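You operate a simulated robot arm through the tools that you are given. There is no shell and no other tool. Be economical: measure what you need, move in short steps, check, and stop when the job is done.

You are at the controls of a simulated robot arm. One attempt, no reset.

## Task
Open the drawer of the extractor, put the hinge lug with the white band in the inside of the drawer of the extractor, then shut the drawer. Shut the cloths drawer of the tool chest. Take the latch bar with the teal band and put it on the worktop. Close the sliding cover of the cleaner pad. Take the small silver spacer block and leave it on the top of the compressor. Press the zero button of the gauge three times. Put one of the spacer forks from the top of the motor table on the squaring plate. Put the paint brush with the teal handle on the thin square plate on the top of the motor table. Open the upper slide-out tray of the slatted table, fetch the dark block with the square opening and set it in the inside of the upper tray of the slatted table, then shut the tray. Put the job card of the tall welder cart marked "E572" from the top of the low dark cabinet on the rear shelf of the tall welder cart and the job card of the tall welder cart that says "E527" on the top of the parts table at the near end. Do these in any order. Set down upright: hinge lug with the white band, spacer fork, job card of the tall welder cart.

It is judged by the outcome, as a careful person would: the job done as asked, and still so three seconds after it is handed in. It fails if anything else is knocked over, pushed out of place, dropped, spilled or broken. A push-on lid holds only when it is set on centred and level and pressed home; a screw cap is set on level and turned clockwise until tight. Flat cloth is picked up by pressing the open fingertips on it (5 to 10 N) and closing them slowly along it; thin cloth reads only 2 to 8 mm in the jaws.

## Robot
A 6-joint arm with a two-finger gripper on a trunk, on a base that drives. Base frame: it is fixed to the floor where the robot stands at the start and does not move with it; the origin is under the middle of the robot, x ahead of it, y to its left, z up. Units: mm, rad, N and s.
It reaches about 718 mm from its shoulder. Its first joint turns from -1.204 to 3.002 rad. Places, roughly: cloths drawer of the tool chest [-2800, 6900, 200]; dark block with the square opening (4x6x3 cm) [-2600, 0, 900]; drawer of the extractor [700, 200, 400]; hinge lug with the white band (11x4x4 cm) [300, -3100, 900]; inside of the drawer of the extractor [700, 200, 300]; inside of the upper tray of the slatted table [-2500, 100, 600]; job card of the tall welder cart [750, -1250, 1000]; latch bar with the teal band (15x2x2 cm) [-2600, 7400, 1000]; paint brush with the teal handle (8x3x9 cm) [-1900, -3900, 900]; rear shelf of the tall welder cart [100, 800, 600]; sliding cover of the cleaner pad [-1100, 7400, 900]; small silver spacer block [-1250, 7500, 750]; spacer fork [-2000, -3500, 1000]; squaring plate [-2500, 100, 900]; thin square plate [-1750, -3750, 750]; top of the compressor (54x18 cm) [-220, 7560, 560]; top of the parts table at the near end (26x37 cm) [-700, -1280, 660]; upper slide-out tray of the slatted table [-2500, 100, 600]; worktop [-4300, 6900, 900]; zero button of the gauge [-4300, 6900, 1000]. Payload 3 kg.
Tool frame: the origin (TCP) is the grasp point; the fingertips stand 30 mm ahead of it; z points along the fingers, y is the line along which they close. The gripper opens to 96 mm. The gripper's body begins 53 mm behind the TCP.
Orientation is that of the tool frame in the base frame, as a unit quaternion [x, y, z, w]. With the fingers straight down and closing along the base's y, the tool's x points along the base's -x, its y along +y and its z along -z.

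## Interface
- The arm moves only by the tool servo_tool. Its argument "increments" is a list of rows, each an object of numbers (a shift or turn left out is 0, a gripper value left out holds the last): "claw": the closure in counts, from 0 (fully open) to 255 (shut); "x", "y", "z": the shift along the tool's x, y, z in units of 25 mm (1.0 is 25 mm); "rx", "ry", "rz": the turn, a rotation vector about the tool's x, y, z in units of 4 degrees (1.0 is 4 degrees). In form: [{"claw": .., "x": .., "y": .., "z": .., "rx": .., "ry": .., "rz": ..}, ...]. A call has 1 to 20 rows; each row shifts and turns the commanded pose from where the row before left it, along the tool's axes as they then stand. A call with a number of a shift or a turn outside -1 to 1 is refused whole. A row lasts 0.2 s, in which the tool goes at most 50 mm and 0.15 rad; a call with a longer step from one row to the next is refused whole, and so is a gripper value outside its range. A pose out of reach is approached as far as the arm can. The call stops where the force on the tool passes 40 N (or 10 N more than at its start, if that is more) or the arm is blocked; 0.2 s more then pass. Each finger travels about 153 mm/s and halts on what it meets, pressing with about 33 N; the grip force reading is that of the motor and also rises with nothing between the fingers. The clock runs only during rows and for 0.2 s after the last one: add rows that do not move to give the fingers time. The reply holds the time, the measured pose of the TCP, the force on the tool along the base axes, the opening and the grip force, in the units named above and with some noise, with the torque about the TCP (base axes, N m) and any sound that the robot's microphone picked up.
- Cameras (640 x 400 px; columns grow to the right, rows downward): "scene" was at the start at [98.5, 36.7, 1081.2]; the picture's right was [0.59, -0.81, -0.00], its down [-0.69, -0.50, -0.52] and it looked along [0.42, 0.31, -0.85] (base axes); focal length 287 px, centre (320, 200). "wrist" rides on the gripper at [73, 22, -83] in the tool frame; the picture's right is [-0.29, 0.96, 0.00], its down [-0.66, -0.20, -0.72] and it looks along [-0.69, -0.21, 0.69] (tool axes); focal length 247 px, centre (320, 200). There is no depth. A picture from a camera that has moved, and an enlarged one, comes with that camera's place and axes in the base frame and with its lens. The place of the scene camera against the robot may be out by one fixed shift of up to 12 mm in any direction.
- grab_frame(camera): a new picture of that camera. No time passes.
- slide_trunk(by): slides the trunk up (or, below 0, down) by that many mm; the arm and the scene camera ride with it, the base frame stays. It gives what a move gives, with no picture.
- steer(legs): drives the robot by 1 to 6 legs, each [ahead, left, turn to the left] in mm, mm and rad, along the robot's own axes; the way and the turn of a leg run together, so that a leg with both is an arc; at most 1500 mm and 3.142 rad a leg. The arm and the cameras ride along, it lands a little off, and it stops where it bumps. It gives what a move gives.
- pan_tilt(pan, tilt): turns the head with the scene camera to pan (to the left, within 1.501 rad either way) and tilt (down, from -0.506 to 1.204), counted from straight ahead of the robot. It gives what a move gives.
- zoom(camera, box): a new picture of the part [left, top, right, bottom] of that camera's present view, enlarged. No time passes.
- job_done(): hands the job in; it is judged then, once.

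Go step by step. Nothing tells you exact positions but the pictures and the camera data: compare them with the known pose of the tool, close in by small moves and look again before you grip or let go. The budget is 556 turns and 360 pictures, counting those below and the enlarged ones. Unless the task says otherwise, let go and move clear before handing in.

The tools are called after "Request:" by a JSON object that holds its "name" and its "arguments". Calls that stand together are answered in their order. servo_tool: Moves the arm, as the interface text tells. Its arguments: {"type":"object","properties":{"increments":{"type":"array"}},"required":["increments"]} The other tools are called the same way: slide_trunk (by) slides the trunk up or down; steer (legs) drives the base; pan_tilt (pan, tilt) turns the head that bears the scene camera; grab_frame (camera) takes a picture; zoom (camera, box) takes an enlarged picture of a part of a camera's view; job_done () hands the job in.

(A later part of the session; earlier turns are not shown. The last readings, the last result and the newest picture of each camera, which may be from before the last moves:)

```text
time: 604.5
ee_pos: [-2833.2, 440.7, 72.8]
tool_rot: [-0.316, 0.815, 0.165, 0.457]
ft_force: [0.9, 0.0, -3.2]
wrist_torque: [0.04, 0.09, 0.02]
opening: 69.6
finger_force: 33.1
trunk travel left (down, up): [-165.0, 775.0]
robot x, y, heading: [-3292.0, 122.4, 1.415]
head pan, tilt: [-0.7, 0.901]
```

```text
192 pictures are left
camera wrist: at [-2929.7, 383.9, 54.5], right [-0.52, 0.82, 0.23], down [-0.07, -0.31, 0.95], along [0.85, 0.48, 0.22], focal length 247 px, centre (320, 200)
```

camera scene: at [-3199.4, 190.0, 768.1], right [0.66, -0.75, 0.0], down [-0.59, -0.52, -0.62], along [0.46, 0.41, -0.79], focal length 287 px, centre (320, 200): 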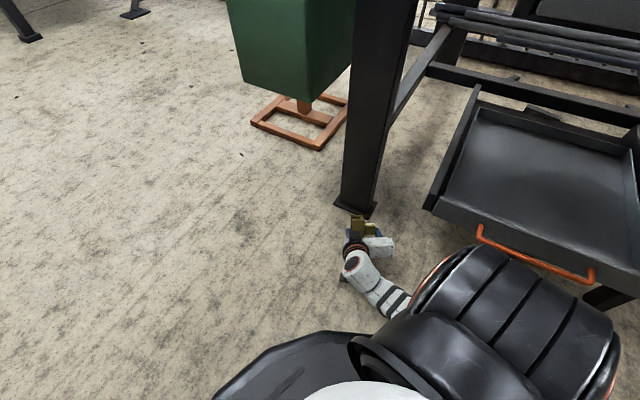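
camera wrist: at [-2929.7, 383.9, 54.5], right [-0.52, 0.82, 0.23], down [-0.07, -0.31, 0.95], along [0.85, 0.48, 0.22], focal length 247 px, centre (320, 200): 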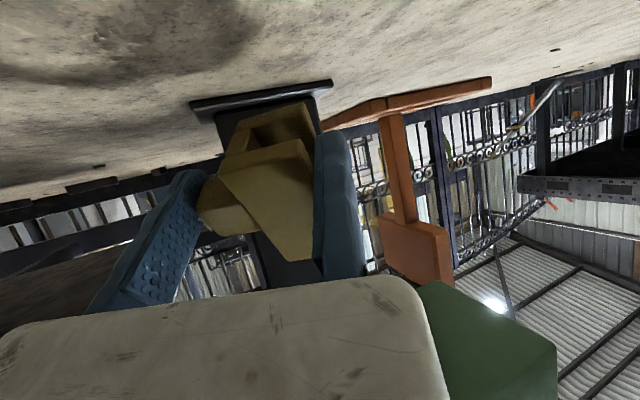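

The leg is right behind the fork now. Push forward gently.

Request:
{"name": "servo_tool", "arguments": {"increments": [{"z": 0.28, "x": -0.165}, {"z": 0.28, "x": -0.165}, {"z": 0.28, "x": -0.165}, {"z": 0.28, "x": -0.165}, {"z": 0.28, "x": -0.165}, {"z": 0.28, "x": -0.165}, {"z": 0.28, "x": -0.165}]}}

Request:
{"name": "grab_frame", "arguments": {"camera": "wrist"}}

```text
time: 606.0
ee_pos: [-2790.6, 481.1, 70.0]
tool_rot: [-0.316, 0.816, 0.164, 0.456]
ft_force: [-0.8, -0.6, -3.3]
wrist_torque: [0.03, 0.06, 0.05]
opening: 69.6
finger_force: 33.0
trunk travel left (down, up): [-165.0, 775.0]
robot x, y, heading: [-3287.3, 118.7, 1.414]
head pan, tilt: [-0.7, 0.901]
```

```text
191 pictures are left
camera wrist: at [-2887.5, 422.2, 52.2], right [-0.52, 0.82, 0.23], down [-0.07, -0.31, 0.95], along [0.85, 0.48, 0.22], focal length 247 px, centre (320, 200)
```

wrist: 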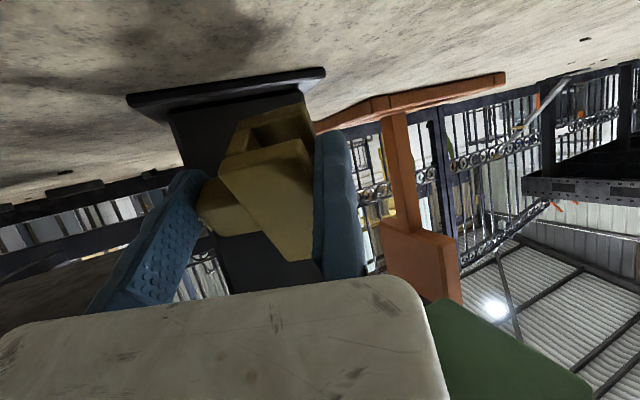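

Request:
{"name": "servo_tool", "arguments": {"increments": [{"z": 0.2, "x": -0.12}, {"z": 0.2, "x": -0.12}, {"z": 0.2, "x": -0.12}, {"z": 0.2, "x": -0.12}, {"z": 0.2, "x": -0.12}, {"z": 0.2, "x": -0.12}]}}

Request:
{"name": "grab_frame", "arguments": {"camera": "wrist"}}

```text
time: 607.4
ee_pos: [-2769.6, 497.6, 65.8]
tool_rot: [-0.316, 0.818, 0.163, 0.451]
ft_force: [0.3, -0.6, -3.5]
wrist_torque: [0.06, 0.05, 0.01]
opening: 69.5
finger_force: 33.0
trunk travel left (down, up): [-165.0, 775.0]
robot x, y, heading: [-3290.9, 129.7, 1.417]
head pan, tilt: [-0.7, 0.901]
stopped in row 6: the force on the tool passed its limit at 50 N (the readings are from after the stop); the commanded pose is now the measured one
```

```text
190 pictures are left
camera wrist: at [-2867.9, 439.8, 49.6], right [-0.52, 0.82, 0.23], down [-0.06, -0.31, 0.95], along [0.85, 0.48, 0.21], focal length 247 px, centre (320, 200)
```

wrist: 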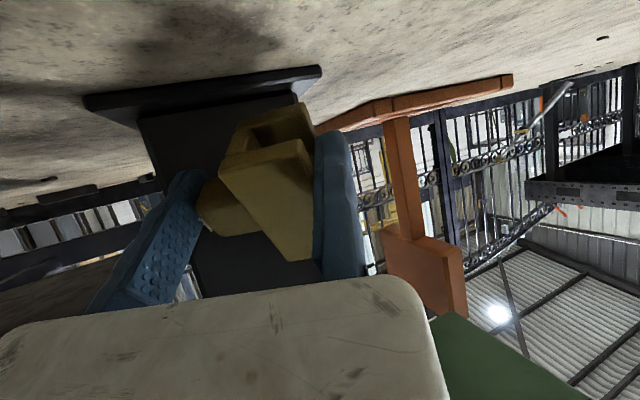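

Alternative: lean the fork against the leg at this tilt, release, and regrip it with the tool upright; then only a small pitch is needed. Lower to the floor.

Request:
{"name": "servo_tool", "arguments": {"increments": [{"z": -0.12, "x": 0.07}]}}

Request:
{"name": "slide_trunk", "arguments": {"by": -18}}

Request:
{"name": "slide_trunk", "arguments": {"by": -5}}

```text
time: 607.8
ee_pos: [-2772.6, 495.0, 67.7]
tool_rot: [-0.317, 0.818, 0.164, 0.452]
ft_force: [0.4, 0.3, -3.6]
wrist_torque: [0.03, 0.07, -0.03]
opening: 69.9
finger_force: 32.9
trunk travel left (down, up): [-165.0, 775.0]
robot x, y, heading: [-3287.5, 126.0, 1.415]
head pan, tilt: [-0.7, 0.901]
```

```text
time: 608.5
ee_pos: [-2772.5, 495.7, 50.3]
tool_rot: [-0.317, 0.818, 0.162, 0.452]
ft_force: [-0.3, 0.8, -2.2]
wrist_torque: [0.08, 0.09, 0.0]
opening: 69.7
finger_force: 33.4
trunk travel left (down, up): [-147.0, 793.0]
robot x, y, heading: [-3287.4, 125.4, 1.417]
head pan, tilt: [-0.7, 0.901]
```

```text
time: 609.0
ee_pos: [-2773.0, 496.3, 45.6]
tool_rot: [-0.316, 0.818, 0.163, 0.452]
ft_force: [-0.4, 0.6, -3.4]
wrist_torque: [0.04, 0.09, -0.02]
opening: 69.6
finger_force: 32.7
trunk travel left (down, up): [-142.0, 798.0]
robot x, y, heading: [-3288.4, 123.5, 1.415]
head pan, tilt: [-0.7, 0.901]
```

Request:
{"name": "slide_trunk", "arguments": {"by": -3}}

Request:
{"name": "servo_tool", "arguments": {"increments": [{"z": 0.1, "x": -0.06}, {"z": 0.1, "x": -0.06}, {"z": 0.1, "x": -0.06}]}}

Request:
{"name": "grab_frame", "arguments": {"camera": "wrist"}}

```text
time: 609.5
ee_pos: [-2772.3, 495.4, 41.7]
tool_rot: [-0.317, 0.818, 0.163, 0.452]
ft_force: [-0.8, 0.8, -3.7]
wrist_torque: [0.03, 0.09, 0.0]
opening: 69.6
finger_force: 33.1
trunk travel left (down, up): [-139.0, 801.0]
robot x, y, heading: [-3284.2, 121.0, 1.413]
head pan, tilt: [-0.7, 0.901]
```

```text
time: 610.3
ee_pos: [-2771.2, 497.6, 41.9]
tool_rot: [-0.317, 0.82, 0.162, 0.449]
ft_force: [-32.1, -18.9, 4.2]
wrist_torque: [-0.24, -0.43, -2.54]
opening: 69.7
finger_force: 32.8
trunk travel left (down, up): [-139.0, 801.0]
robot x, y, heading: [-3289.6, 123.2, 1.415]
head pan, tilt: [-0.7, 0.901]
```

```text
189 pictures are left
camera wrist: at [-2867.6, 440.6, 24.9], right [-0.52, 0.82, 0.23], down [-0.06, -0.3, 0.95], along [0.85, 0.48, 0.21], focal length 247 px, centre (320, 200)
```

wrist: 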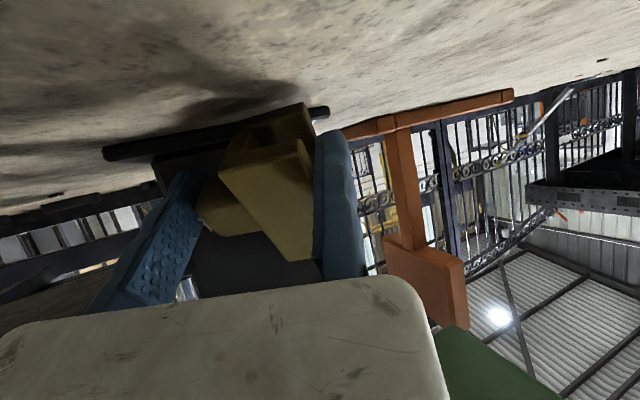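

The moving finger, not the fork, is touching the leg's corner. Back off, shift right 40 mm so the corner meets the fork, and push again.

Request:
{"name": "servo_tool", "arguments": {"increments": [{"z": -0.5, "x": 0.3}, {"z": -0.2, "x": -0.3}, {"y": -0.8}, {"y": -0.8}]}}

Request:
{"name": "grab_frame", "arguments": {"camera": "wrist"}}

```text
time: 611.3
ee_pos: [-2765.9, 476.8, 49.3]
tool_rot: [-0.321, 0.818, 0.169, 0.446]
ft_force: [-0.1, -0.2, -3.3]
wrist_torque: [0.02, 0.08, -0.02]
opening: 69.6
finger_force: 33.1
trunk travel left (down, up): [-139.0, 801.0]
robot x, y, heading: [-3285.3, 123.4, 1.423]
head pan, tilt: [-0.7, 0.901]
stopped in row 4: the force on the tool passed its limit at 61 N (the readings are from after the stop); the commanded pose is now the measured one
```

```text
188 pictures are left
camera wrist: at [-2863.9, 418.4, 33.5], right [-0.53, 0.81, 0.24], down [-0.05, -0.31, 0.95], along [0.85, 0.49, 0.21], focal length 247 px, centre (320, 200)
```

wrist: 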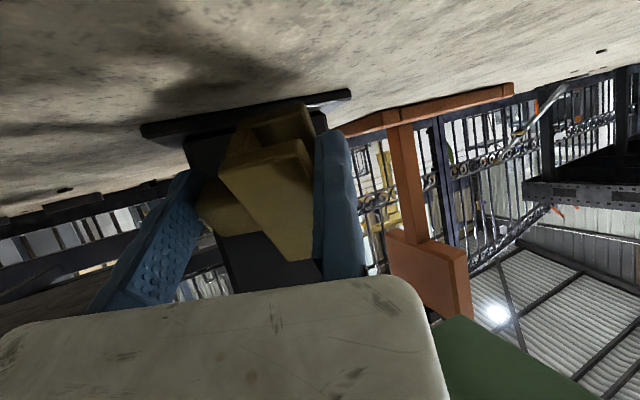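

Request:
{"name": "servo_tool", "arguments": {"increments": [{"y": 0.15}, {"z": 0.2, "x": -0.12}, {"z": 0.2, "x": -0.12}, {"z": 0.2, "x": -0.12}, {"z": 0.2, "x": -0.12}, {"z": 0.2, "x": -0.12}, {"z": 0.2, "x": -0.12}]}}

Request:
{"name": "grab_frame", "arguments": {"camera": "wrist"}}

```text
time: 611.9
ee_pos: [-2768.1, 484.0, 46.0]
tool_rot: [-0.32, 0.82, 0.169, 0.443]
ft_force: [-0.6, -0.1, -3.6]
wrist_torque: [0.02, 0.09, 0.03]
opening: 69.5
finger_force: 33.1
trunk travel left (down, up): [-139.0, 801.0]
robot x, y, heading: [-3290.7, 128.1, 1.418]
head pan, tilt: [-0.7, 0.901]
stopped in row 3: the force on the tool passed its limit at 49 N (the readings are from after the stop); the commanded pose is now the measured one
```

```text
187 pictures are left
camera wrist: at [-2865.4, 424.1, 30.8], right [-0.53, 0.81, 0.24], down [-0.04, -0.31, 0.95], along [0.85, 0.49, 0.2], focal length 247 px, centre (320, 200)
```

wrist: 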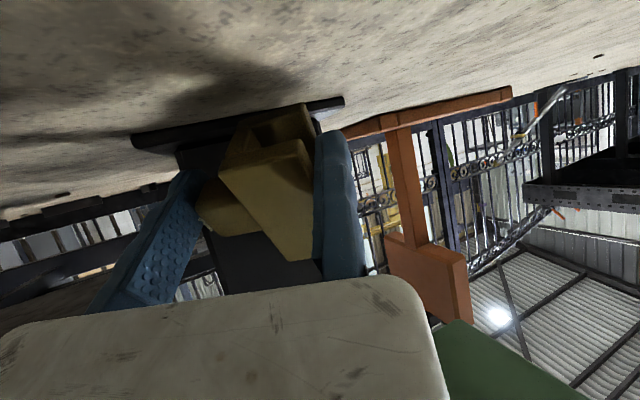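

Simply release here: the fork will either lean on the leg or settle upright.

Request:
{"name": "slide_trunk", "arguments": {"by": -4}}

Request:
{"name": "servo_tool", "arguments": {"increments": [{"claw": 62}, {"claw": 56}, {"claw": 50}, {"claw": 40}, {"claw": 30}]}}

Request:
{"name": "grab_frame", "arguments": {"camera": "wrist"}}

```text
time: 612.5
ee_pos: [-2768.1, 483.5, 43.1]
tool_rot: [-0.322, 0.82, 0.17, 0.442]
ft_force: [-1.1, 0.3, -3.8]
wrist_torque: [0.09, 0.11, -0.07]
opening: 69.6
finger_force: 32.6
trunk travel left (down, up): [-135.0, 805.0]
robot x, y, heading: [-3290.5, 122.9, 1.421]
head pan, tilt: [-0.7, 0.901]
```

```text
time: 613.6
ee_pos: [-2769.4, 484.8, 42.7]
tool_rot: [-0.321, 0.819, 0.171, 0.443]
ft_force: [-16.1, 1.0, -0.6]
wrist_torque: [0.06, 0.21, -0.5]
opening: 71.7
finger_force: 0.0
trunk travel left (down, up): [-135.0, 805.0]
robot x, y, heading: [-3291.0, 124.8, 1.417]
head pan, tilt: [-0.7, 0.901]
```

```text
186 pictures are left
camera wrist: at [-2866.0, 425.1, 27.5], right [-0.53, 0.81, 0.24], down [-0.04, -0.31, 0.95], along [0.85, 0.49, 0.2], focal length 247 px, centre (320, 200)
```

wrist: 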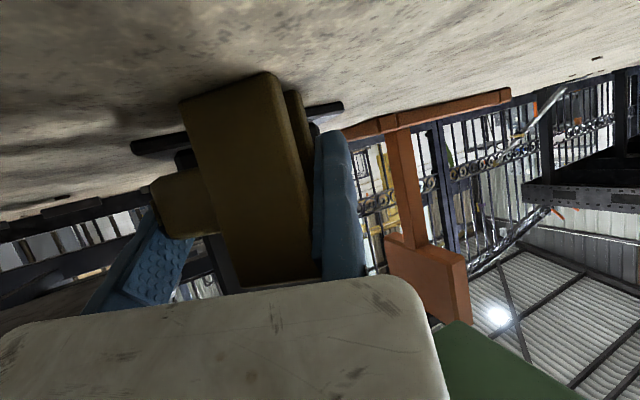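

The fork tipped back upright on its own. Retreat carefully along the tool axis.

Request:
{"name": "servo_tool", "arguments": {"increments": [{"z": -0.4}, {"z": -0.5}, {"z": -0.8}, {"z": -1}, {"z": -1}]}}

Request:
{"name": "grab_frame", "arguments": {"camera": "wrist"}}

```text
time: 614.9
ee_pos: [-2824.5, 430.2, 94.3]
tool_rot: [-0.32, 0.82, 0.17, 0.444]
ft_force: [-0.3, -0.3, -0.6]
wrist_torque: [0.04, 0.0, -0.02]
opening: 84.8
finger_force: 0.0
trunk travel left (down, up): [-135.0, 805.0]
robot x, y, heading: [-3291.6, 122.5, 1.42]
head pan, tilt: [-0.7, 0.901]
```

```text
185 pictures are left
camera wrist: at [-2921.5, 371.8, 78.3], right [-0.53, 0.81, 0.24], down [-0.04, -0.31, 0.95], along [0.85, 0.49, 0.2], focal length 247 px, centre (320, 200)
```

wrist: 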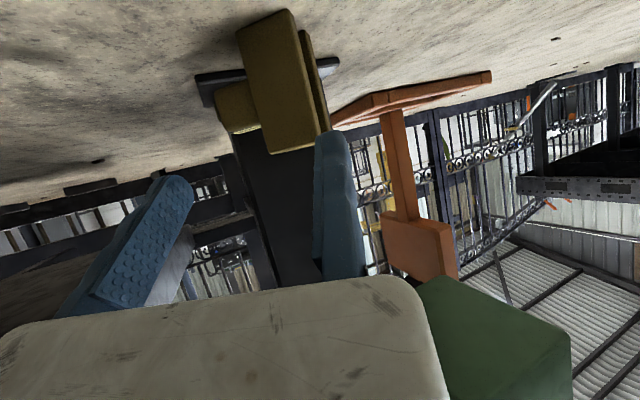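

Request:
{"name": "slide_trunk", "arguments": {"by": 110}}

Request:
{"name": "servo_tool", "arguments": {"increments": [{"ry": 1, "claw": 0}, {"ry": 1}, {"ry": 1}, {"ry": 1}, {"ry": 1}, {"ry": 1}, {"ry": 1}, {"ry": 1}, {"ry": 1}, {"ry": 1}, {"ry": 1}, {"ry": 1}, {"ry": 1}, {"ry": 1}]}}

Request:
{"name": "grab_frame", "arguments": {"camera": "wrist"}}

```text
time: 616.3
ee_pos: [-2825.1, 430.4, 203.9]
tool_rot: [-0.321, 0.819, 0.17, 0.444]
ft_force: [-0.2, 0.3, -0.4]
wrist_torque: [0.02, 0.03, 0.01]
opening: 84.6
finger_force: 0.0
trunk travel left (down, up): [-245.0, 695.0]
robot x, y, heading: [-3291.3, 120.3, 1.42]
head pan, tilt: [-0.7, 0.901]
```

```text
time: 619.3
ee_pos: [-2824.9, 430.5, 203.6]
tool_rot: [-0.364, 0.932, -0.001, 0.006]
ft_force: [-0.2, 0.1, -0.1]
wrist_torque: [-0.01, 0.0, 0.02]
opening: 96.0
finger_force: 0.0
trunk travel left (down, up): [-245.0, 695.0]
robot x, y, heading: [-3287.4, 126.4, 1.417]
head pan, tilt: [-0.7, 0.901]
```

```text
184 pictures are left
camera wrist: at [-2895.8, 396.4, 285.8], right [-0.43, 0.9, 0.0], down [0.61, 0.3, 0.73], along [0.66, 0.31, -0.68], focal length 247 px, centre (320, 200)
```

wrist: 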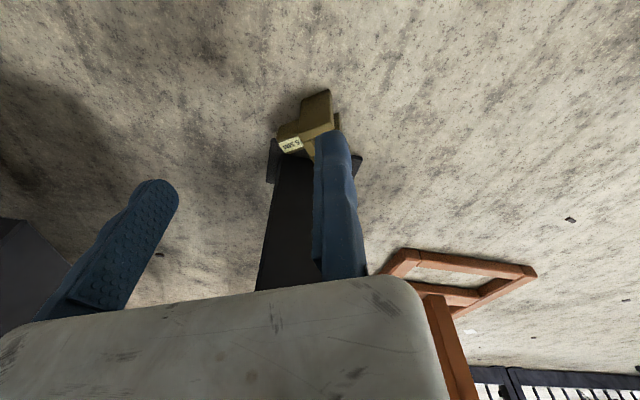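

Request:
{"name": "steer", "arguments": {"legs": [[45, -38, 0]]}}

Request:
{"name": "slide_trunk", "arguments": {"by": -85}}

Request:
{"name": "grab_frame", "arguments": {"camera": "wrist"}}

```text
time: 620.2
ee_pos: [-2781.3, 469.7, 203.4]
tool_rot: [-0.363, 0.932, 0.0, 0.007]
ft_force: [-0.4, 0.2, -0.1]
wrist_torque: [-0.01, 0.02, 0.0]
opening: 96.2
finger_force: 0.0
trunk travel left (down, up): [-245.0, 695.0]
robot x, y, heading: [-3248.0, 165.4, 1.425]
head pan, tilt: [-0.7, 0.901]
```

```text
time: 621.4
ee_pos: [-2780.2, 469.8, 119.0]
tool_rot: [-0.363, 0.932, -0.001, 0.007]
ft_force: [-0.9, 1.2, -0.5]
wrist_torque: [0.01, 0.02, -0.02]
opening: 96.2
finger_force: 0.1
trunk travel left (down, up): [-160.0, 780.0]
robot x, y, heading: [-3247.3, 161.9, 1.417]
head pan, tilt: [-0.7, 0.901]
```

```text
183 pictures are left
camera wrist: at [-2852.3, 435.5, 200.8], right [-0.43, 0.9, 0.0], down [0.61, 0.3, 0.73], along [0.66, 0.31, -0.68], focal length 247 px, centre (320, 200)
```

wrist: 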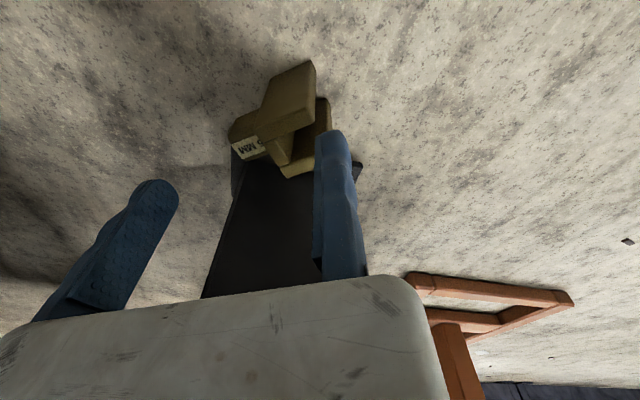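

Request:
{"name": "servo_tool", "arguments": {"increments": [{"y": 0.5}, {"y": 0.1, "ry": 0.2}]}}

Request:
{"name": "slide_trunk", "arguments": {"by": -40}}

Request:
{"name": "grab_frame", "arguments": {"camera": "wrist"}}

```text
time: 622.0
ee_pos: [-2791.2, 481.7, 117.6]
tool_rot: [-0.364, 0.931, -0.004, 0.0]
ft_force: [0.2, -0.9, 0.3]
wrist_torque: [0.05, 0.0, 0.03]
opening: 95.9
finger_force: 0.0
trunk travel left (down, up): [-160.0, 780.0]
robot x, y, heading: [-3248.0, 161.5, 1.42]
head pan, tilt: [-0.7, 0.901]
```

```text
time: 622.9
ee_pos: [-2790.0, 481.8, 79.2]
tool_rot: [-0.364, 0.932, -0.004, 0.0]
ft_force: [-0.3, 0.8, 0.5]
wrist_torque: [-0.02, -0.01, 0.02]
opening: 96.2
finger_force: 0.1
trunk travel left (down, up): [-120.0, 820.0]
robot x, y, heading: [-3247.1, 165.4, 1.421]
head pan, tilt: [-0.7, 0.901]
```

```text
182 pictures are left
camera wrist: at [-2860.9, 447.8, 161.9], right [-0.43, 0.9, -0.01], down [0.62, 0.3, 0.72], along [0.65, 0.31, -0.69], focal length 247 px, centre (320, 200)
```

wrist: 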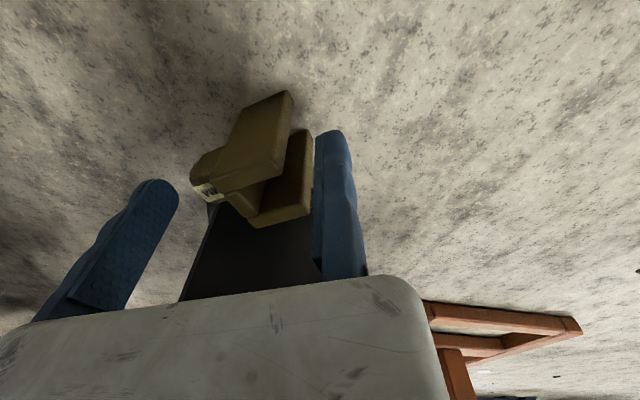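

Request:
{"name": "slide_trunk", "arguments": {"by": -22}}

Request:
{"name": "servo_tool", "arguments": {"increments": [{"claw": 30}, {"claw": 50}, {"claw": 70}, {"claw": 100}, {"claw": 200}, {"claw": 200}]}}

Request:
{"name": "grab_frame", "arguments": {"camera": "wrist"}}

```text
time: 623.5
ee_pos: [-2791.4, 480.9, 56.6]
tool_rot: [-0.363, 0.932, -0.003, 0.001]
ft_force: [-0.1, -0.6, -0.5]
wrist_torque: [0.0, -0.02, 0.02]
opening: 96.1
finger_force: 0.1
trunk travel left (down, up): [-98.0, 842.0]
robot x, y, heading: [-3245.3, 162.2, 1.419]
head pan, tilt: [-0.7, 0.901]
```

```text
time: 625.0
ee_pos: [-2790.2, 482.4, 56.9]
tool_rot: [-0.364, 0.932, -0.004, 0.0]
ft_force: [1.2, -1.7, -0.8]
wrist_torque: [-0.03, 0.0, -0.02]
opening: 69.1
finger_force: 33.3
trunk travel left (down, up): [-98.0, 842.0]
robot x, y, heading: [-3241.8, 164.2, 1.424]
head pan, tilt: [-0.7, 0.901]
```

```text
181 pictures are left
camera wrist: at [-2860.9, 447.8, 140.0], right [-0.43, 0.9, -0.01], down [0.62, 0.3, 0.72], along [0.65, 0.31, -0.69], focal length 247 px, centre (320, 200)
```

wrist: 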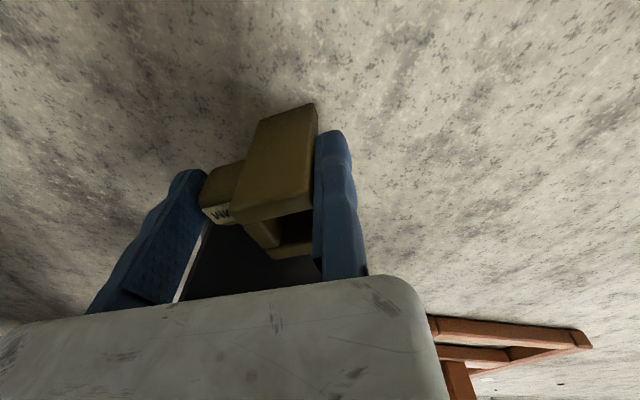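

Regripped upright. Lift, back away from the table, and raise.

Request:
{"name": "slide_trunk", "arguments": {"by": 30}}

Request:
{"name": "steer", "arguments": {"legs": [[-150, 130, 0]]}}

Request:
{"name": "slide_trunk", "arguments": {"by": 400}}

Request:
{"name": "slide_trunk", "arguments": {"by": 400}}

Request:
{"name": "servo_tool", "arguments": {"increments": [{"z": -0.8}, {"z": -0.8}, {"z": -0.8}, {"z": -0.8}]}}

Request:
{"name": "grab_frame", "arguments": {"camera": "wrist"}}

```text
time: 625.7
ee_pos: [-2791.1, 482.7, 86.6]
tool_rot: [-0.364, 0.931, -0.003, 0.0]
ft_force: [0.2, -0.7, -2.5]
wrist_torque: [0.05, 0.06, 0.05]
opening: 68.9
finger_force: 33.2
trunk travel left (down, up): [-128.0, 812.0]
robot x, y, heading: [-3244.2, 163.6, 1.419]
head pan, tilt: [-0.7, 0.901]
```

```text
time: 627.3
ee_pos: [-2943.3, 353.0, 86.2]
tool_rot: [-0.364, 0.931, -0.004, 0.0]
ft_force: [0.4, 0.1, -3.7]
wrist_torque: [0.04, 0.06, -0.01]
opening: 69.4
finger_force: 32.8
trunk travel left (down, up): [-128.0, 812.0]
robot x, y, heading: [-3397.3, 32.5, 1.419]
head pan, tilt: [-0.7, 0.901]
```

```text
time: 631.1
ee_pos: [-2942.4, 351.9, 486.5]
tool_rot: [-0.364, 0.931, -0.003, 0.002]
ft_force: [0.1, 0.3, -4.0]
wrist_torque: [0.07, 0.08, 0.0]
opening: 69.7
finger_force: 32.6
trunk travel left (down, up): [-528.0, 412.0]
robot x, y, heading: [-3398.3, 29.2, 1.424]
head pan, tilt: [-0.7, 0.901]
```

```text
time: 635.0
ee_pos: [-2941.8, 353.7, 885.9]
tool_rot: [-0.364, 0.931, -0.004, 0.001]
ft_force: [-0.1, -0.4, -3.5]
wrist_torque: [0.02, 0.07, -0.03]
opening: 69.3
finger_force: 32.5
trunk travel left (down, up): [-928.0, 12.0]
robot x, y, heading: [-3399.0, 31.4, 1.42]
head pan, tilt: [-0.7, 0.901]
```

```text
time: 636.0
ee_pos: [-2943.7, 351.5, 967.6]
tool_rot: [-0.364, 0.931, -0.004, 0.0]
ft_force: [1.0, 0.2, -2.4]
wrist_torque: [0.05, 0.09, -0.01]
opening: 69.5
finger_force: 33.2
trunk travel left (down, up): [-928.0, 12.0]
robot x, y, heading: [-3399.9, 33.1, 1.426]
head pan, tilt: [-0.7, 0.901]
```

```text
180 pictures are left
camera wrist: at [-3013.6, 317.4, 1050.3], right [-0.43, 0.9, -0.01], down [0.62, 0.3, 0.72], along [0.65, 0.31, -0.69], focal length 247 px, centre (320, 200)
```

wrist: 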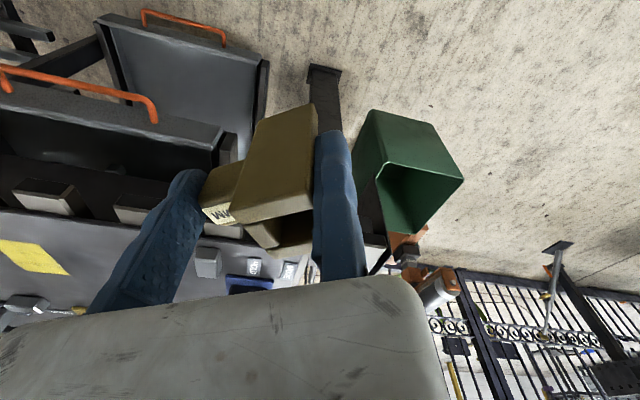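

Drive so the fork comes over the free spot ≈(-2623,163) on the squaring plate.

Request:
{"name": "steer", "arguments": {"legs": [[-128, -300, 0]]}}

Request:
{"name": "grab_frame", "arguments": {"camera": "wrist"}}

```text
time: 638.1
ee_pos: [-2661.1, 181.1, 966.5]
tool_rot: [-0.366, 0.931, -0.004, 0.001]
ft_force: [0.0, -0.1, -3.2]
wrist_torque: [0.03, 0.1, 0.0]
opening: 69.4
finger_force: 32.8
trunk travel left (down, up): [-928.0, 12.0]
robot x, y, heading: [-3116.6, -142.5, 1.419]
head pan, tilt: [-0.7, 0.901]
```

```text
179 pictures are left
camera wrist: at [-2731.6, 146.9, 1050.3], right [-0.43, 0.9, -0.01], down [0.62, 0.3, 0.72], along [0.65, 0.31, -0.69], focal length 247 px, centre (320, 200)
```

wrist: 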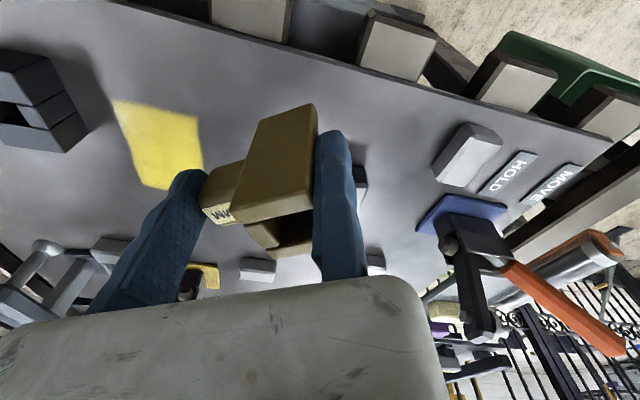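

Request:
{"name": "servo_tool", "arguments": {"increments": [{"x": -0.3, "y": -0.27}, {"x": -0.3, "y": -0.27}, {"z": 0.5}, {"z": 0.5}, {"z": 0.25}, {"z": 0.1}, {"z": 0.1}, {"z": 0.1}]}}

```text
time: 640.0
ee_pos: [-2640.6, 180.7, 927.6]
tool_rot: [-0.365, 0.931, -0.003, -0.001]
ft_force: [0.0, 0.1, -4.0]
wrist_torque: [0.02, 0.05, 0.0]
opening: 69.3
finger_force: 32.7
trunk travel left (down, up): [-928.0, 12.0]
robot x, y, heading: [-3113.1, -141.1, 1.422]
head pan, tilt: [-0.7, 0.901]
```

Request:
{"name": "servo_tool", "arguments": {"increments": [{"z": 0.08}, {"z": 0.08}]}}

Request:
{"name": "servo_tool", "arguments": {"increments": [{"z": 0.08}, {"z": 0.08}]}}

```text
time: 640.5
ee_pos: [-2640.5, 180.5, 925.3]
tool_rot: [-0.366, 0.931, -0.003, 0.001]
ft_force: [1.0, -0.1, -0.8]
wrist_torque: [0.08, 0.07, 0.01]
opening: 69.0
finger_force: 33.3
trunk travel left (down, up): [-928.0, 12.0]
robot x, y, heading: [-3114.3, -137.6, 1.424]
head pan, tilt: [-0.7, 0.901]
```

```text
time: 641.1
ee_pos: [-2641.8, 179.5, 924.5]
tool_rot: [-0.366, 0.931, -0.003, 0.006]
ft_force: [7.9, 3.5, 25.5]
wrist_torque: [-0.32, -0.34, 0.18]
opening: 69.5
finger_force: 33.0
trunk travel left (down, up): [-928.0, 12.0]
robot x, y, heading: [-3117.5, -139.4, 1.422]
head pan, tilt: [-0.7, 0.901]
```

Set down. Open, and raise well above the fork's top before moving away.

Request:
{"name": "servo_tool", "arguments": {"increments": [{"z": -0.08}, {"claw": 60}, {"claw": 45}, {"claw": 25, "y": 0.15}, {"z": -0.5}, {"z": -0.8}, {"z": -0.8}, {"z": -0.6}]}}

Request:
{"name": "slide_trunk", "arguments": {"by": 12}}

Request:
{"name": "grab_frame", "arguments": {"camera": "wrist"}}

```text
time: 643.0
ee_pos: [-2643.3, 183.0, 991.3]
tool_rot: [-0.366, 0.931, -0.004, 0.0]
ft_force: [0.0, -0.2, 0.0]
wrist_torque: [0.01, 0.02, -0.04]
opening: 86.5
finger_force: 0.1
trunk travel left (down, up): [-928.0, 12.0]
robot x, y, heading: [-3117.7, -142.5, 1.427]
head pan, tilt: [-0.7, 0.901]
```

```text
time: 643.5
ee_pos: [-2643.2, 183.8, 1001.9]
tool_rot: [-0.365, 0.931, -0.004, 0.001]
ft_force: [0.1, 0.2, 0.0]
wrist_torque: [-0.01, 0.0, 0.01]
opening: 86.7
finger_force: 0.0
trunk travel left (down, up): [-940.0, 0.0]
robot x, y, heading: [-3112.5, -135.6, 1.426]
head pan, tilt: [-0.7, 0.901]
```

```text
178 pictures are left
camera wrist: at [-2713.0, 149.0, 1085.5], right [-0.43, 0.9, -0.01], down [0.62, 0.3, 0.72], along [0.65, 0.31, -0.69], focal length 247 px, centre (320, 200)
```

wrist: 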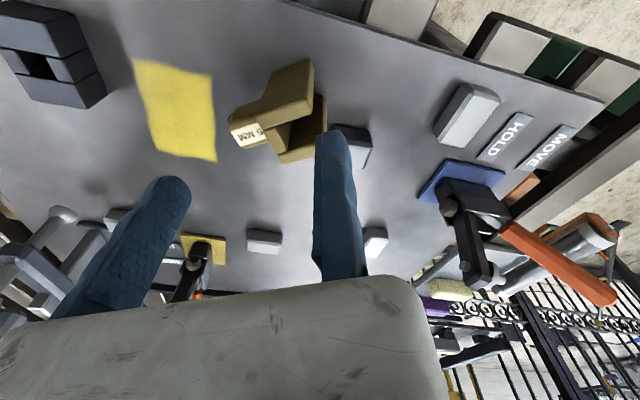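

Fork placed upright. Now the upper tray: its handle is near (-2702,38,660). Back west, face the tray, and set the arm.

Request:
{"name": "steer", "arguments": {"legs": [[0, 330, 0], [0, 0, -1.3]]}}

Request:
{"name": "servo_tool", "arguments": {"increments": [{"x": 0.265, "y": 0.94}, {"x": 0.265, "y": 0.94}, {"x": 0.265, "y": 0.94}, {"x": 0.265, "y": 0.94}, {"x": 0.265, "y": 0.94}, {"x": 0.265, "y": 0.94}, {"x": 0.265, "y": 0.94}, {"x": 0.265, "y": 0.94}, {"x": 0.265, "y": 0.94}, {"x": 0.265, "y": 0.94}, {"x": 0.265, "y": 0.94}, {"x": 0.265, "y": 0.94}]}}

Request:
{"name": "servo_tool", "arguments": {"increments": [{"rz": 1, "claw": 120}, {"rz": 1}, {"rz": 1}, {"rz": 1}, {"rz": 1}, {"rz": 1}, {"rz": 1}, {"rz": 1}, {"rz": 1}, {"rz": 1}, {"rz": 1}, {"rz": 1}, {"rz": 0.7}]}}

Request:
{"name": "pan_tilt", "arguments": {"pan": 0.4, "tilt": 0.8}}

Request:
{"name": "grab_frame", "arguments": {"camera": "scene"}}

```text
time: 648.9
ee_pos: [-3005.3, -461.4, 1002.9]
tool_rot: [0.276, 0.961, -0.003, -0.002]
ft_force: [0.8, -0.1, 0.5]
wrist_torque: [0.0, 0.0, -0.01]
opening: 86.6
finger_force: 0.2
trunk travel left (down, up): [-940.0, 0.0]
robot x, y, heading: [-3439.7, -90.8, 0.116]
head pan, tilt: [-0.7, 0.901]
```

```text
time: 651.5
ee_pos: [-2922.4, -179.0, 1001.7]
tool_rot: [0.275, 0.961, -0.003, -0.001]
ft_force: [1.0, 0.1, 0.3]
wrist_torque: [0.0, 0.02, 0.01]
opening: 86.5
finger_force: 0.1
trunk travel left (down, up): [-940.0, 0.0]
robot x, y, heading: [-3439.7, -89.6, 0.116]
head pan, tilt: [-0.7, 0.901]
```

```text
time: 654.3
ee_pos: [-2922.9, -180.4, 1001.3]
tool_rot: [0.663, 0.749, -0.003, -0.002]
ft_force: [0.6, 0.7, -1.1]
wrist_torque: [-0.01, -0.02, 0.01]
opening: 50.8
finger_force: 0.0
trunk travel left (down, up): [-940.0, 0.0]
robot x, y, heading: [-3440.3, -87.9, 0.113]
head pan, tilt: [-0.7, 0.901]
```

```text
time: 655.7
ee_pos: [-2922.8, -180.5, 1001.1]
tool_rot: [0.661, 0.75, -0.003, 0.0]
ft_force: [0.6, -0.5, 0.1]
wrist_torque: [-0.01, -0.02, -0.02]
opening: 51.0
finger_force: 0.0
trunk travel left (down, up): [-940.0, 0.0]
robot x, y, heading: [-3443.1, -88.7, 0.12]
head pan, tilt: [0.4, 0.799]
```

```text
177 pictures are left
camera scene: at [-3326.8, -48.3, 1573.3], right [0.49, -0.87, 0.0], down [-0.62, -0.35, -0.7], along [0.61, 0.34, -0.72], focal length 287 px, centre (320, 200)
```

scene: 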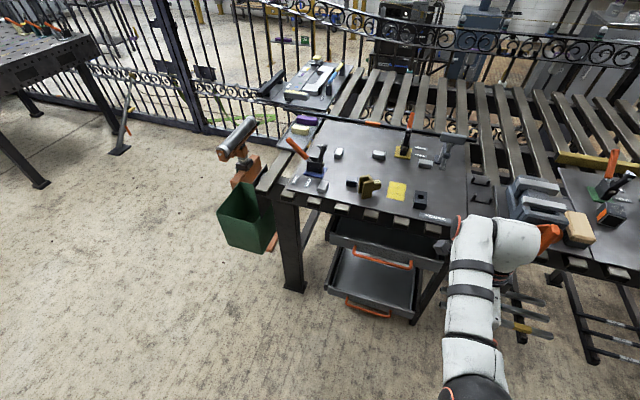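

Request:
{"name": "servo_tool", "arguments": {"increments": [{"rx": -1}, {"rx": -1}, {"rx": -1}, {"rx": -1}, {"rx": -1}, {"rx": -1}, {"rx": -1}, {"rx": -1}, {"rx": -1}, {"rx": -1}, {"rx": -1}]}}

Request:
{"name": "slide_trunk", "arguments": {"by": -270}}

Request:
{"name": "steer", "arguments": {"legs": [[130, 190, 0]]}}

Request:
{"name": "grab_frame", "arguments": {"camera": "wrist"}}

Request:
{"name": "grab_frame", "arguments": {"camera": "scene"}}

```text
time: 658.3
ee_pos: [-2914.2, -209.1, 1004.9]
tool_rot: [0.602, 0.702, 0.259, 0.279]
ft_force: [0.5, 0.0, 0.1]
wrist_torque: [-0.01, 0.0, -0.04]
opening: 51.0
finger_force: 0.1
trunk travel left (down, up): [-940.0, 0.0]
robot x, y, heading: [-3438.8, -90.0, 0.118]
head pan, tilt: [0.4, 0.799]
stopped in row 11: the arm was blocked; the commanded pose is now the measured one
```

```text
time: 661.0
ee_pos: [-2913.5, -208.7, 736.5]
tool_rot: [0.603, 0.701, 0.26, 0.279]
ft_force: [-0.7, -0.3, 0.7]
wrist_torque: [0.01, 0.0, 0.04]
opening: 50.8
finger_force: 0.1
trunk travel left (down, up): [-670.0, 270.0]
robot x, y, heading: [-3439.3, -90.7, 0.117]
head pan, tilt: [0.4, 0.799]
```

```text
time: 662.8
ee_pos: [-2808.2, -5.9, 736.1]
tool_rot: [0.603, 0.702, 0.259, 0.277]
ft_force: [-0.3, 0.1, -0.7]
wrist_torque: [0.0, 0.02, -0.01]
opening: 50.7
finger_force: 0.1
trunk travel left (down, up): [-670.0, 270.0]
robot x, y, heading: [-3335.5, 115.5, 0.117]
head pan, tilt: [0.4, 0.799]
```

```text
176 pictures are left
camera wrist: at [-2859.6, 66.6, 804.9], right [0.71, -0.16, 0.69], down [-0.57, -0.7, 0.42], along [0.42, -0.69, -0.59], focal length 247 px, centre (320, 200)
```

wrist: 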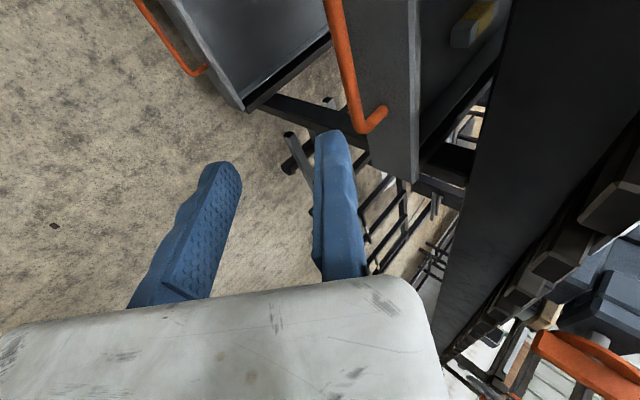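

```text
175 pictures are left
camera scene: at [-3219.5, 155.0, 1303.3], right [0.49, -0.87, 0.0], down [-0.62, -0.35, -0.7], along [0.61, 0.34, -0.72], focal length 287 px, centre (320, 200)
```

scene: 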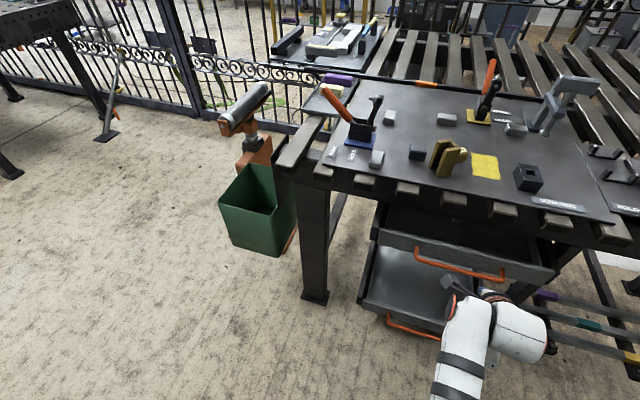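

The handle bar runs (-2685,-66)→(-2716,146) at z≈660. Line up in front of it.

Request:
{"name": "servo_tool", "arguments": {"increments": [{"x": 0.49, "y": 0.51, "z": 0.5}, {"x": 0.49, "y": 0.51, "z": 0.5}, {"x": 0.49, "y": 0.51, "z": 0.5}]}}

Request:
{"name": "grab_frame", "arguments": {"camera": "wrist"}}

```text
time: 663.8
ee_pos: [-2760.6, 2.4, 725.5]
tool_rot: [0.601, 0.706, 0.228, 0.299]
ft_force: [-0.1, 0.5, -0.4]
wrist_torque: [-0.02, 0.01, -0.01]
opening: 50.8
finger_force: 0.0
trunk travel left (down, up): [-670.0, 270.0]
robot x, y, heading: [-3332.9, 110.9, 0.117]
head pan, tilt: [0.4, 0.799]
stopped in row 3: the arm was blocked; the commanded pose is now the measured one
```

```text
174 pictures are left
camera wrist: at [-2810.3, 80.1, 789.4], right [0.71, -0.12, 0.69], down [-0.58, -0.66, 0.48], along [0.4, -0.74, -0.54], focal length 247 px, centre (320, 200)
```

wrist: 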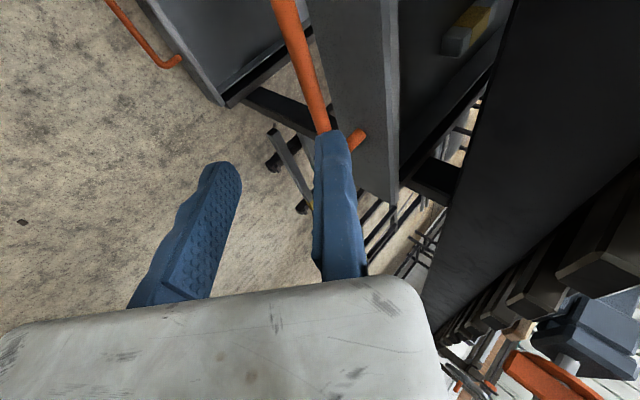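

Request:
{"name": "steer", "arguments": {"legs": [[5, 42, 0]]}}

Request:
{"name": "steer", "arguments": {"legs": [[50, 0, 0]]}}

Request:
{"name": "grab_frame", "arguments": {"camera": "wrist"}}

```text
time: 664.6
ee_pos: [-2760.8, 43.6, 724.8]
tool_rot: [0.601, 0.706, 0.228, 0.298]
ft_force: [-0.5, 0.0, 0.3]
wrist_torque: [0.01, -0.04, -0.04]
opening: 51.0
finger_force: 0.0
trunk travel left (down, up): [-670.0, 270.0]
robot x, y, heading: [-3332.7, 154.5, 0.115]
head pan, tilt: [0.4, 0.799]
```

```text
time: 665.6
ee_pos: [-2709.2, 48.4, 724.3]
tool_rot: [0.6, 0.706, 0.227, 0.299]
ft_force: [-0.6, -0.1, 0.5]
wrist_torque: [0.03, -0.03, 0.01]
opening: 50.8
finger_force: 0.0
trunk travel left (down, up): [-670.0, 270.0]
robot x, y, heading: [-3282.1, 156.7, 0.115]
head pan, tilt: [0.4, 0.799]
```

```text
173 pictures are left
camera wrist: at [-2759.2, 126.9, 788.7], right [0.71, -0.12, 0.69], down [-0.58, -0.66, 0.48], along [0.4, -0.74, -0.54], focal length 247 px, centre (320, 200)
```

wrist: 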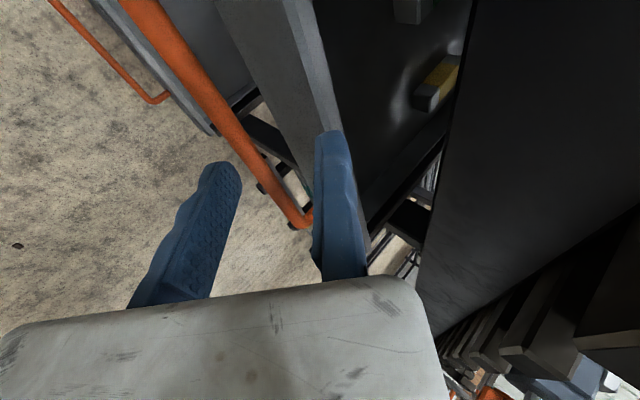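

Request:
{"name": "slide_trunk", "arguments": {"by": -28}}

Request:
{"name": "grab_frame", "arguments": {"camera": "wrist"}}

```text
time: 666.3
ee_pos: [-2710.2, 48.4, 698.1]
tool_rot: [0.602, 0.705, 0.227, 0.299]
ft_force: [0.5, -1.0, 0.2]
wrist_torque: [0.0, 0.0, -0.02]
opening: 50.7
finger_force: 0.0
trunk travel left (down, up): [-642.0, 298.0]
robot x, y, heading: [-3280.7, 161.2, 0.117]
head pan, tilt: [0.4, 0.799]
```

```text
172 pictures are left
camera wrist: at [-2760.1, 126.5, 761.4], right [0.71, -0.12, 0.69], down [-0.58, -0.66, 0.48], along [0.4, -0.74, -0.54], focal length 247 px, centre (320, 200)
```

wrist: 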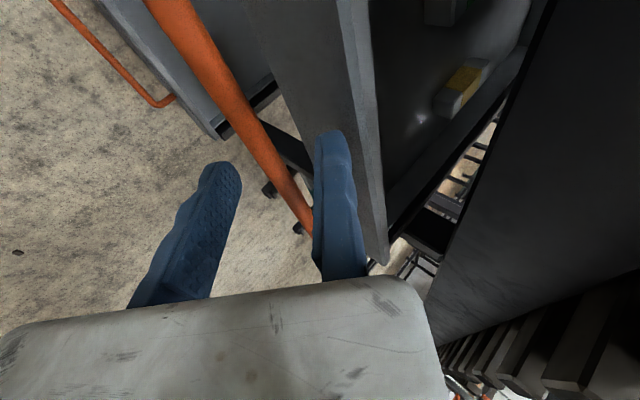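

Request:
{"name": "slide_trunk", "arguments": {"by": -20}}

Request:
{"name": "servo_tool", "arguments": {"increments": [{"claw": 160}, {"claw": 200}, {"claw": 255}, {"claw": 255}]}}

Request:
{"name": "grab_frame", "arguments": {"camera": "wrist"}}

```text
time: 667.0
ee_pos: [-2710.3, 49.0, 675.8]
tool_rot: [0.601, 0.705, 0.229, 0.299]
ft_force: [-0.9, 0.1, -0.4]
wrist_torque: [0.0, 0.02, -0.04]
opening: 51.1
finger_force: 0.1
trunk travel left (down, up): [-622.0, 318.0]
robot x, y, heading: [-3279.7, 158.5, 0.114]
head pan, tilt: [0.4, 0.799]
```

```text
time: 668.0
ee_pos: [-2713.5, 47.3, 672.8]
tool_rot: [0.603, 0.707, 0.225, 0.294]
ft_force: [-26.3, -3.3, -22.4]
wrist_torque: [0.2, 0.32, -0.72]
opening: 12.1
finger_force: 44.9
trunk travel left (down, up): [-622.0, 318.0]
robot x, y, heading: [-3283.9, 158.9, 0.112]
head pan, tilt: [0.4, 0.799]
```

```text
171 pictures are left
camera wrist: at [-2762.8, 125.6, 737.6], right [0.72, -0.12, 0.69], down [-0.58, -0.66, 0.48], along [0.39, -0.74, -0.54], focal length 247 px, centre (320, 200)
```

wrist: 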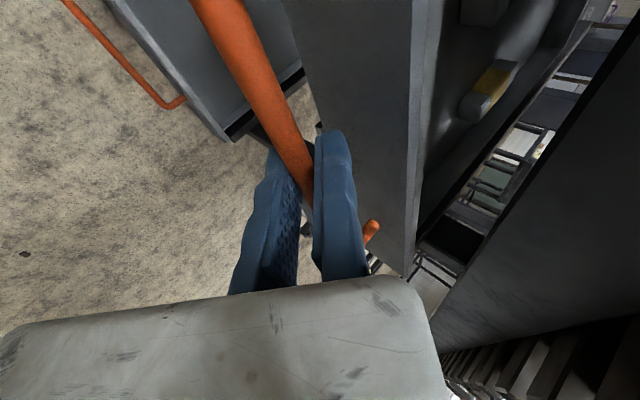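

Gripped the bar. Pull the tray out by driving back in steps.

Request:
{"name": "steer", "arguments": {"legs": [[-100, 0, 0]]}}

Request:
{"name": "steer", "arguments": {"legs": [[-100, 0, 0]]}}

Request:
{"name": "grab_frame", "arguments": {"camera": "scene"}}

```text
time: 669.1
ee_pos: [-2807.2, 31.7, 675.0]
tool_rot: [0.603, 0.704, 0.228, 0.297]
ft_force: [5.2, -26.4, -16.4]
wrist_torque: [0.02, 0.11, -0.95]
opening: 11.8
finger_force: 44.8
trunk travel left (down, up): [-622.0, 318.0]
robot x, y, heading: [-3380.5, 146.7, 0.109]
head pan, tilt: [0.4, 0.799]
```

```text
time: 670.3
ee_pos: [-2909.8, 18.7, 676.8]
tool_rot: [0.603, 0.703, 0.228, 0.3]
ft_force: [7.9, -31.4, -6.3]
wrist_torque: [-0.03, 0.04, -1.06]
opening: 12.1
finger_force: 45.5
trunk travel left (down, up): [-622.0, 318.0]
robot x, y, heading: [-3483.0, 138.1, 0.116]
head pan, tilt: [0.4, 0.799]
```

```text
170 pictures are left
camera scene: at [-3368.2, 171.3, 1255.3], right [0.49, -0.87, -0.01], down [-0.63, -0.35, -0.7], along [0.61, 0.35, -0.72], focal length 287 px, centre (320, 200)
```

scene: 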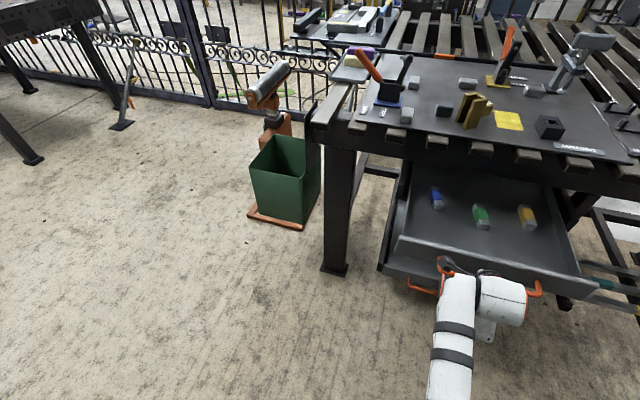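

Tray is out ~200 mm. Release, rise off the bar, and back off.

Request:
{"name": "servo_tool", "arguments": {"increments": [{"claw": 150}, {"claw": 120}, {"claw": 110}]}}

Request:
{"name": "slide_trunk", "arguments": {"by": 75}}

Request:
{"name": "steer", "arguments": {"legs": [[-80, 0, 0]]}}

Request:
{"name": "slide_trunk", "arguments": {"by": 243}}

Request:
{"name": "grab_frame", "arguments": {"camera": "scene"}}

```text
time: 671.1
ee_pos: [-2911.2, 21.3, 678.4]
tool_rot: [0.601, 0.705, 0.227, 0.302]
ft_force: [-0.3, -0.9, 0.2]
wrist_torque: [-0.01, 0.01, -0.01]
opening: 54.4
finger_force: 0.1
trunk travel left (down, up): [-622.0, 318.0]
robot x, y, heading: [-3484.7, 136.1, 0.111]
head pan, tilt: [0.4, 0.799]
```

```text
time: 672.2
ee_pos: [-2910.1, 21.7, 752.8]
tool_rot: [0.601, 0.705, 0.226, 0.302]
ft_force: [-0.4, -0.1, 0.2]
wrist_torque: [-0.02, -0.02, 0.03]
opening: 54.6
finger_force: 0.0
trunk travel left (down, up): [-697.0, 243.0]
robot x, y, heading: [-3482.9, 137.9, 0.118]
head pan, tilt: [0.4, 0.799]
```

```text
time: 673.3
ee_pos: [-2992.0, 13.9, 754.2]
tool_rot: [0.601, 0.704, 0.227, 0.302]
ft_force: [-1.1, -0.2, 0.2]
wrist_torque: [-0.02, 0.02, -0.01]
opening: 54.6
finger_force: 0.0
trunk travel left (down, up): [-697.0, 243.0]
robot x, y, heading: [-3567.5, 126.5, 0.111]
head pan, tilt: [0.4, 0.799]
```

```text
time: 675.8
ee_pos: [-2990.7, 12.3, 995.3]
tool_rot: [0.601, 0.704, 0.227, 0.302]
ft_force: [-0.2, -0.5, 0.0]
wrist_torque: [0.02, 0.04, 0.05]
opening: 54.6
finger_force: 0.1
trunk travel left (down, up): [-940.0, 0.0]
robot x, y, heading: [-3567.7, 126.1, 0.115]
head pan, tilt: [0.4, 0.799]
```

```text
169 pictures are left
camera scene: at [-3451.2, 168.6, 1573.3], right [0.49, -0.87, 0.0], down [-0.62, -0.35, -0.7], along [0.61, 0.34, -0.72], focal length 287 px, centre (320, 200)
```

scene: 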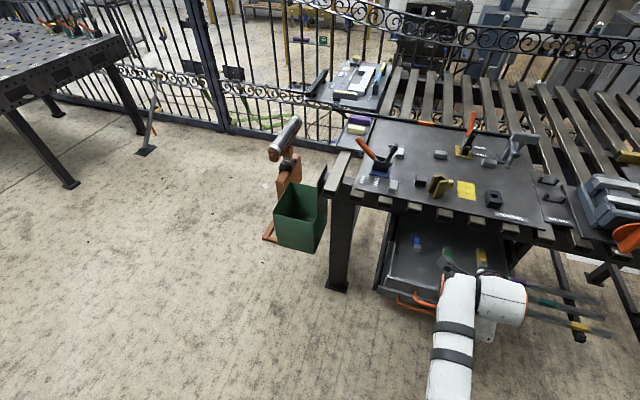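

Tray open with small blocks at its back. Straighten the tool and go for the dark block.

Request:
{"name": "servo_tool", "arguments": {"increments": [{"rx": 1, "claw": 0}, {"rx": 1}, {"rx": 1}, {"rx": 1}, {"rx": 1}, {"rx": 1}, {"rx": 1}, {"rx": 1}, {"rx": 1}, {"rx": 1}, {"rx": 1}]}}

Request:
{"name": "steer", "arguments": {"legs": [[380, 50, 0]]}}

Request:
{"name": "grab_frame", "arguments": {"camera": "wrist"}}

```text
time: 678.2
ee_pos: [-2991.2, 12.8, 995.2]
tool_rot: [0.67, 0.739, -0.053, 0.054]
ft_force: [-0.7, 0.2, 0.2]
wrist_torque: [-0.02, 0.02, -0.01]
opening: 95.9
finger_force: 0.0
trunk travel left (down, up): [-940.0, 0.0]
robot x, y, heading: [-3563.3, 123.6, 0.113]
head pan, tilt: [0.4, 0.799]
```

```text
time: 680.6
ee_pos: [-2629.7, 98.8, 996.5]
tool_rot: [0.673, 0.736, -0.054, 0.055]
ft_force: [-0.6, -0.7, -0.7]
wrist_torque: [0.0, -0.02, -0.01]
opening: 95.9
finger_force: 0.1
trunk travel left (down, up): [-940.0, 0.0]
robot x, y, heading: [-3201.6, 219.5, 0.108]
head pan, tilt: [0.4, 0.799]
```

```text
168 pictures are left
camera wrist: at [-2614.6, 185.1, 1068.2], right [0.98, -0.2, 0.04], down [-0.15, -0.56, 0.82], along [-0.14, -0.8, -0.58], focal length 247 px, centre (320, 200)
```

wrist: 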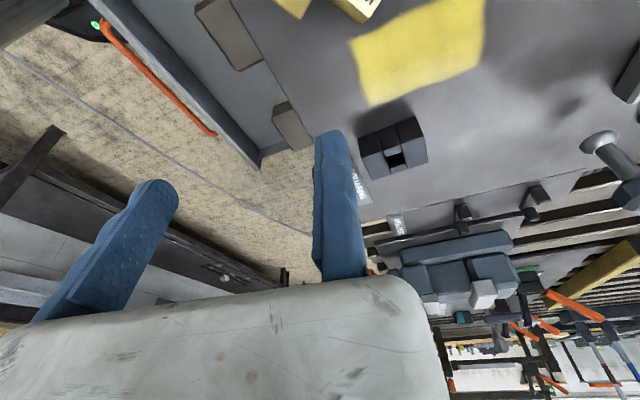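

Request:
{"name": "servo_tool", "arguments": {"increments": [{"ry": 1}, {"ry": 1}, {"ry": 0.2}]}}

Request:
{"name": "steer", "arguments": {"legs": [[0, -98, 0], [80, 0, 0]]}}

Request:
{"name": "grab_frame", "arguments": {"camera": "wrist"}}

```text
time: 681.4
ee_pos: [-2628.1, 98.5, 996.4]
tool_rot: [0.675, 0.738, -0.002, -0.002]
ft_force: [-0.6, 0.2, -0.1]
wrist_torque: [0.0, -0.01, 0.0]
opening: 95.9
finger_force: 0.1
trunk travel left (down, up): [-940.0, 0.0]
robot x, y, heading: [-3201.0, 219.2, 0.108]
head pan, tilt: [0.4, 0.799]
```

```text
time: 683.1
ee_pos: [-2543.1, 10.0, 997.7]
tool_rot: [0.675, 0.738, -0.002, -0.002]
ft_force: [0.7, 0.4, -0.2]
wrist_torque: [0.01, 0.01, 0.0]
opening: 96.1
finger_force: 0.1
trunk travel left (down, up): [-940.0, 0.0]
robot x, y, heading: [-3112.5, 128.3, 0.106]
head pan, tilt: [0.4, 0.799]
```

```text
167 pictures are left
camera wrist: at [-2527.2, 83.5, 1080.9], right [0.98, -0.21, 0.0], down [-0.14, -0.68, 0.72], along [-0.15, -0.71, -0.69], focal length 247 px, centre (320, 200)
```

wrist: 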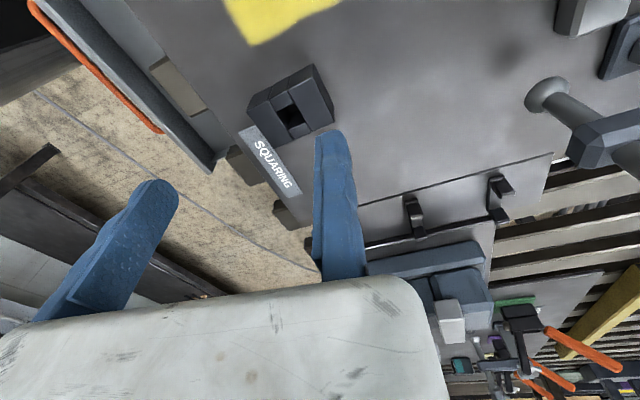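

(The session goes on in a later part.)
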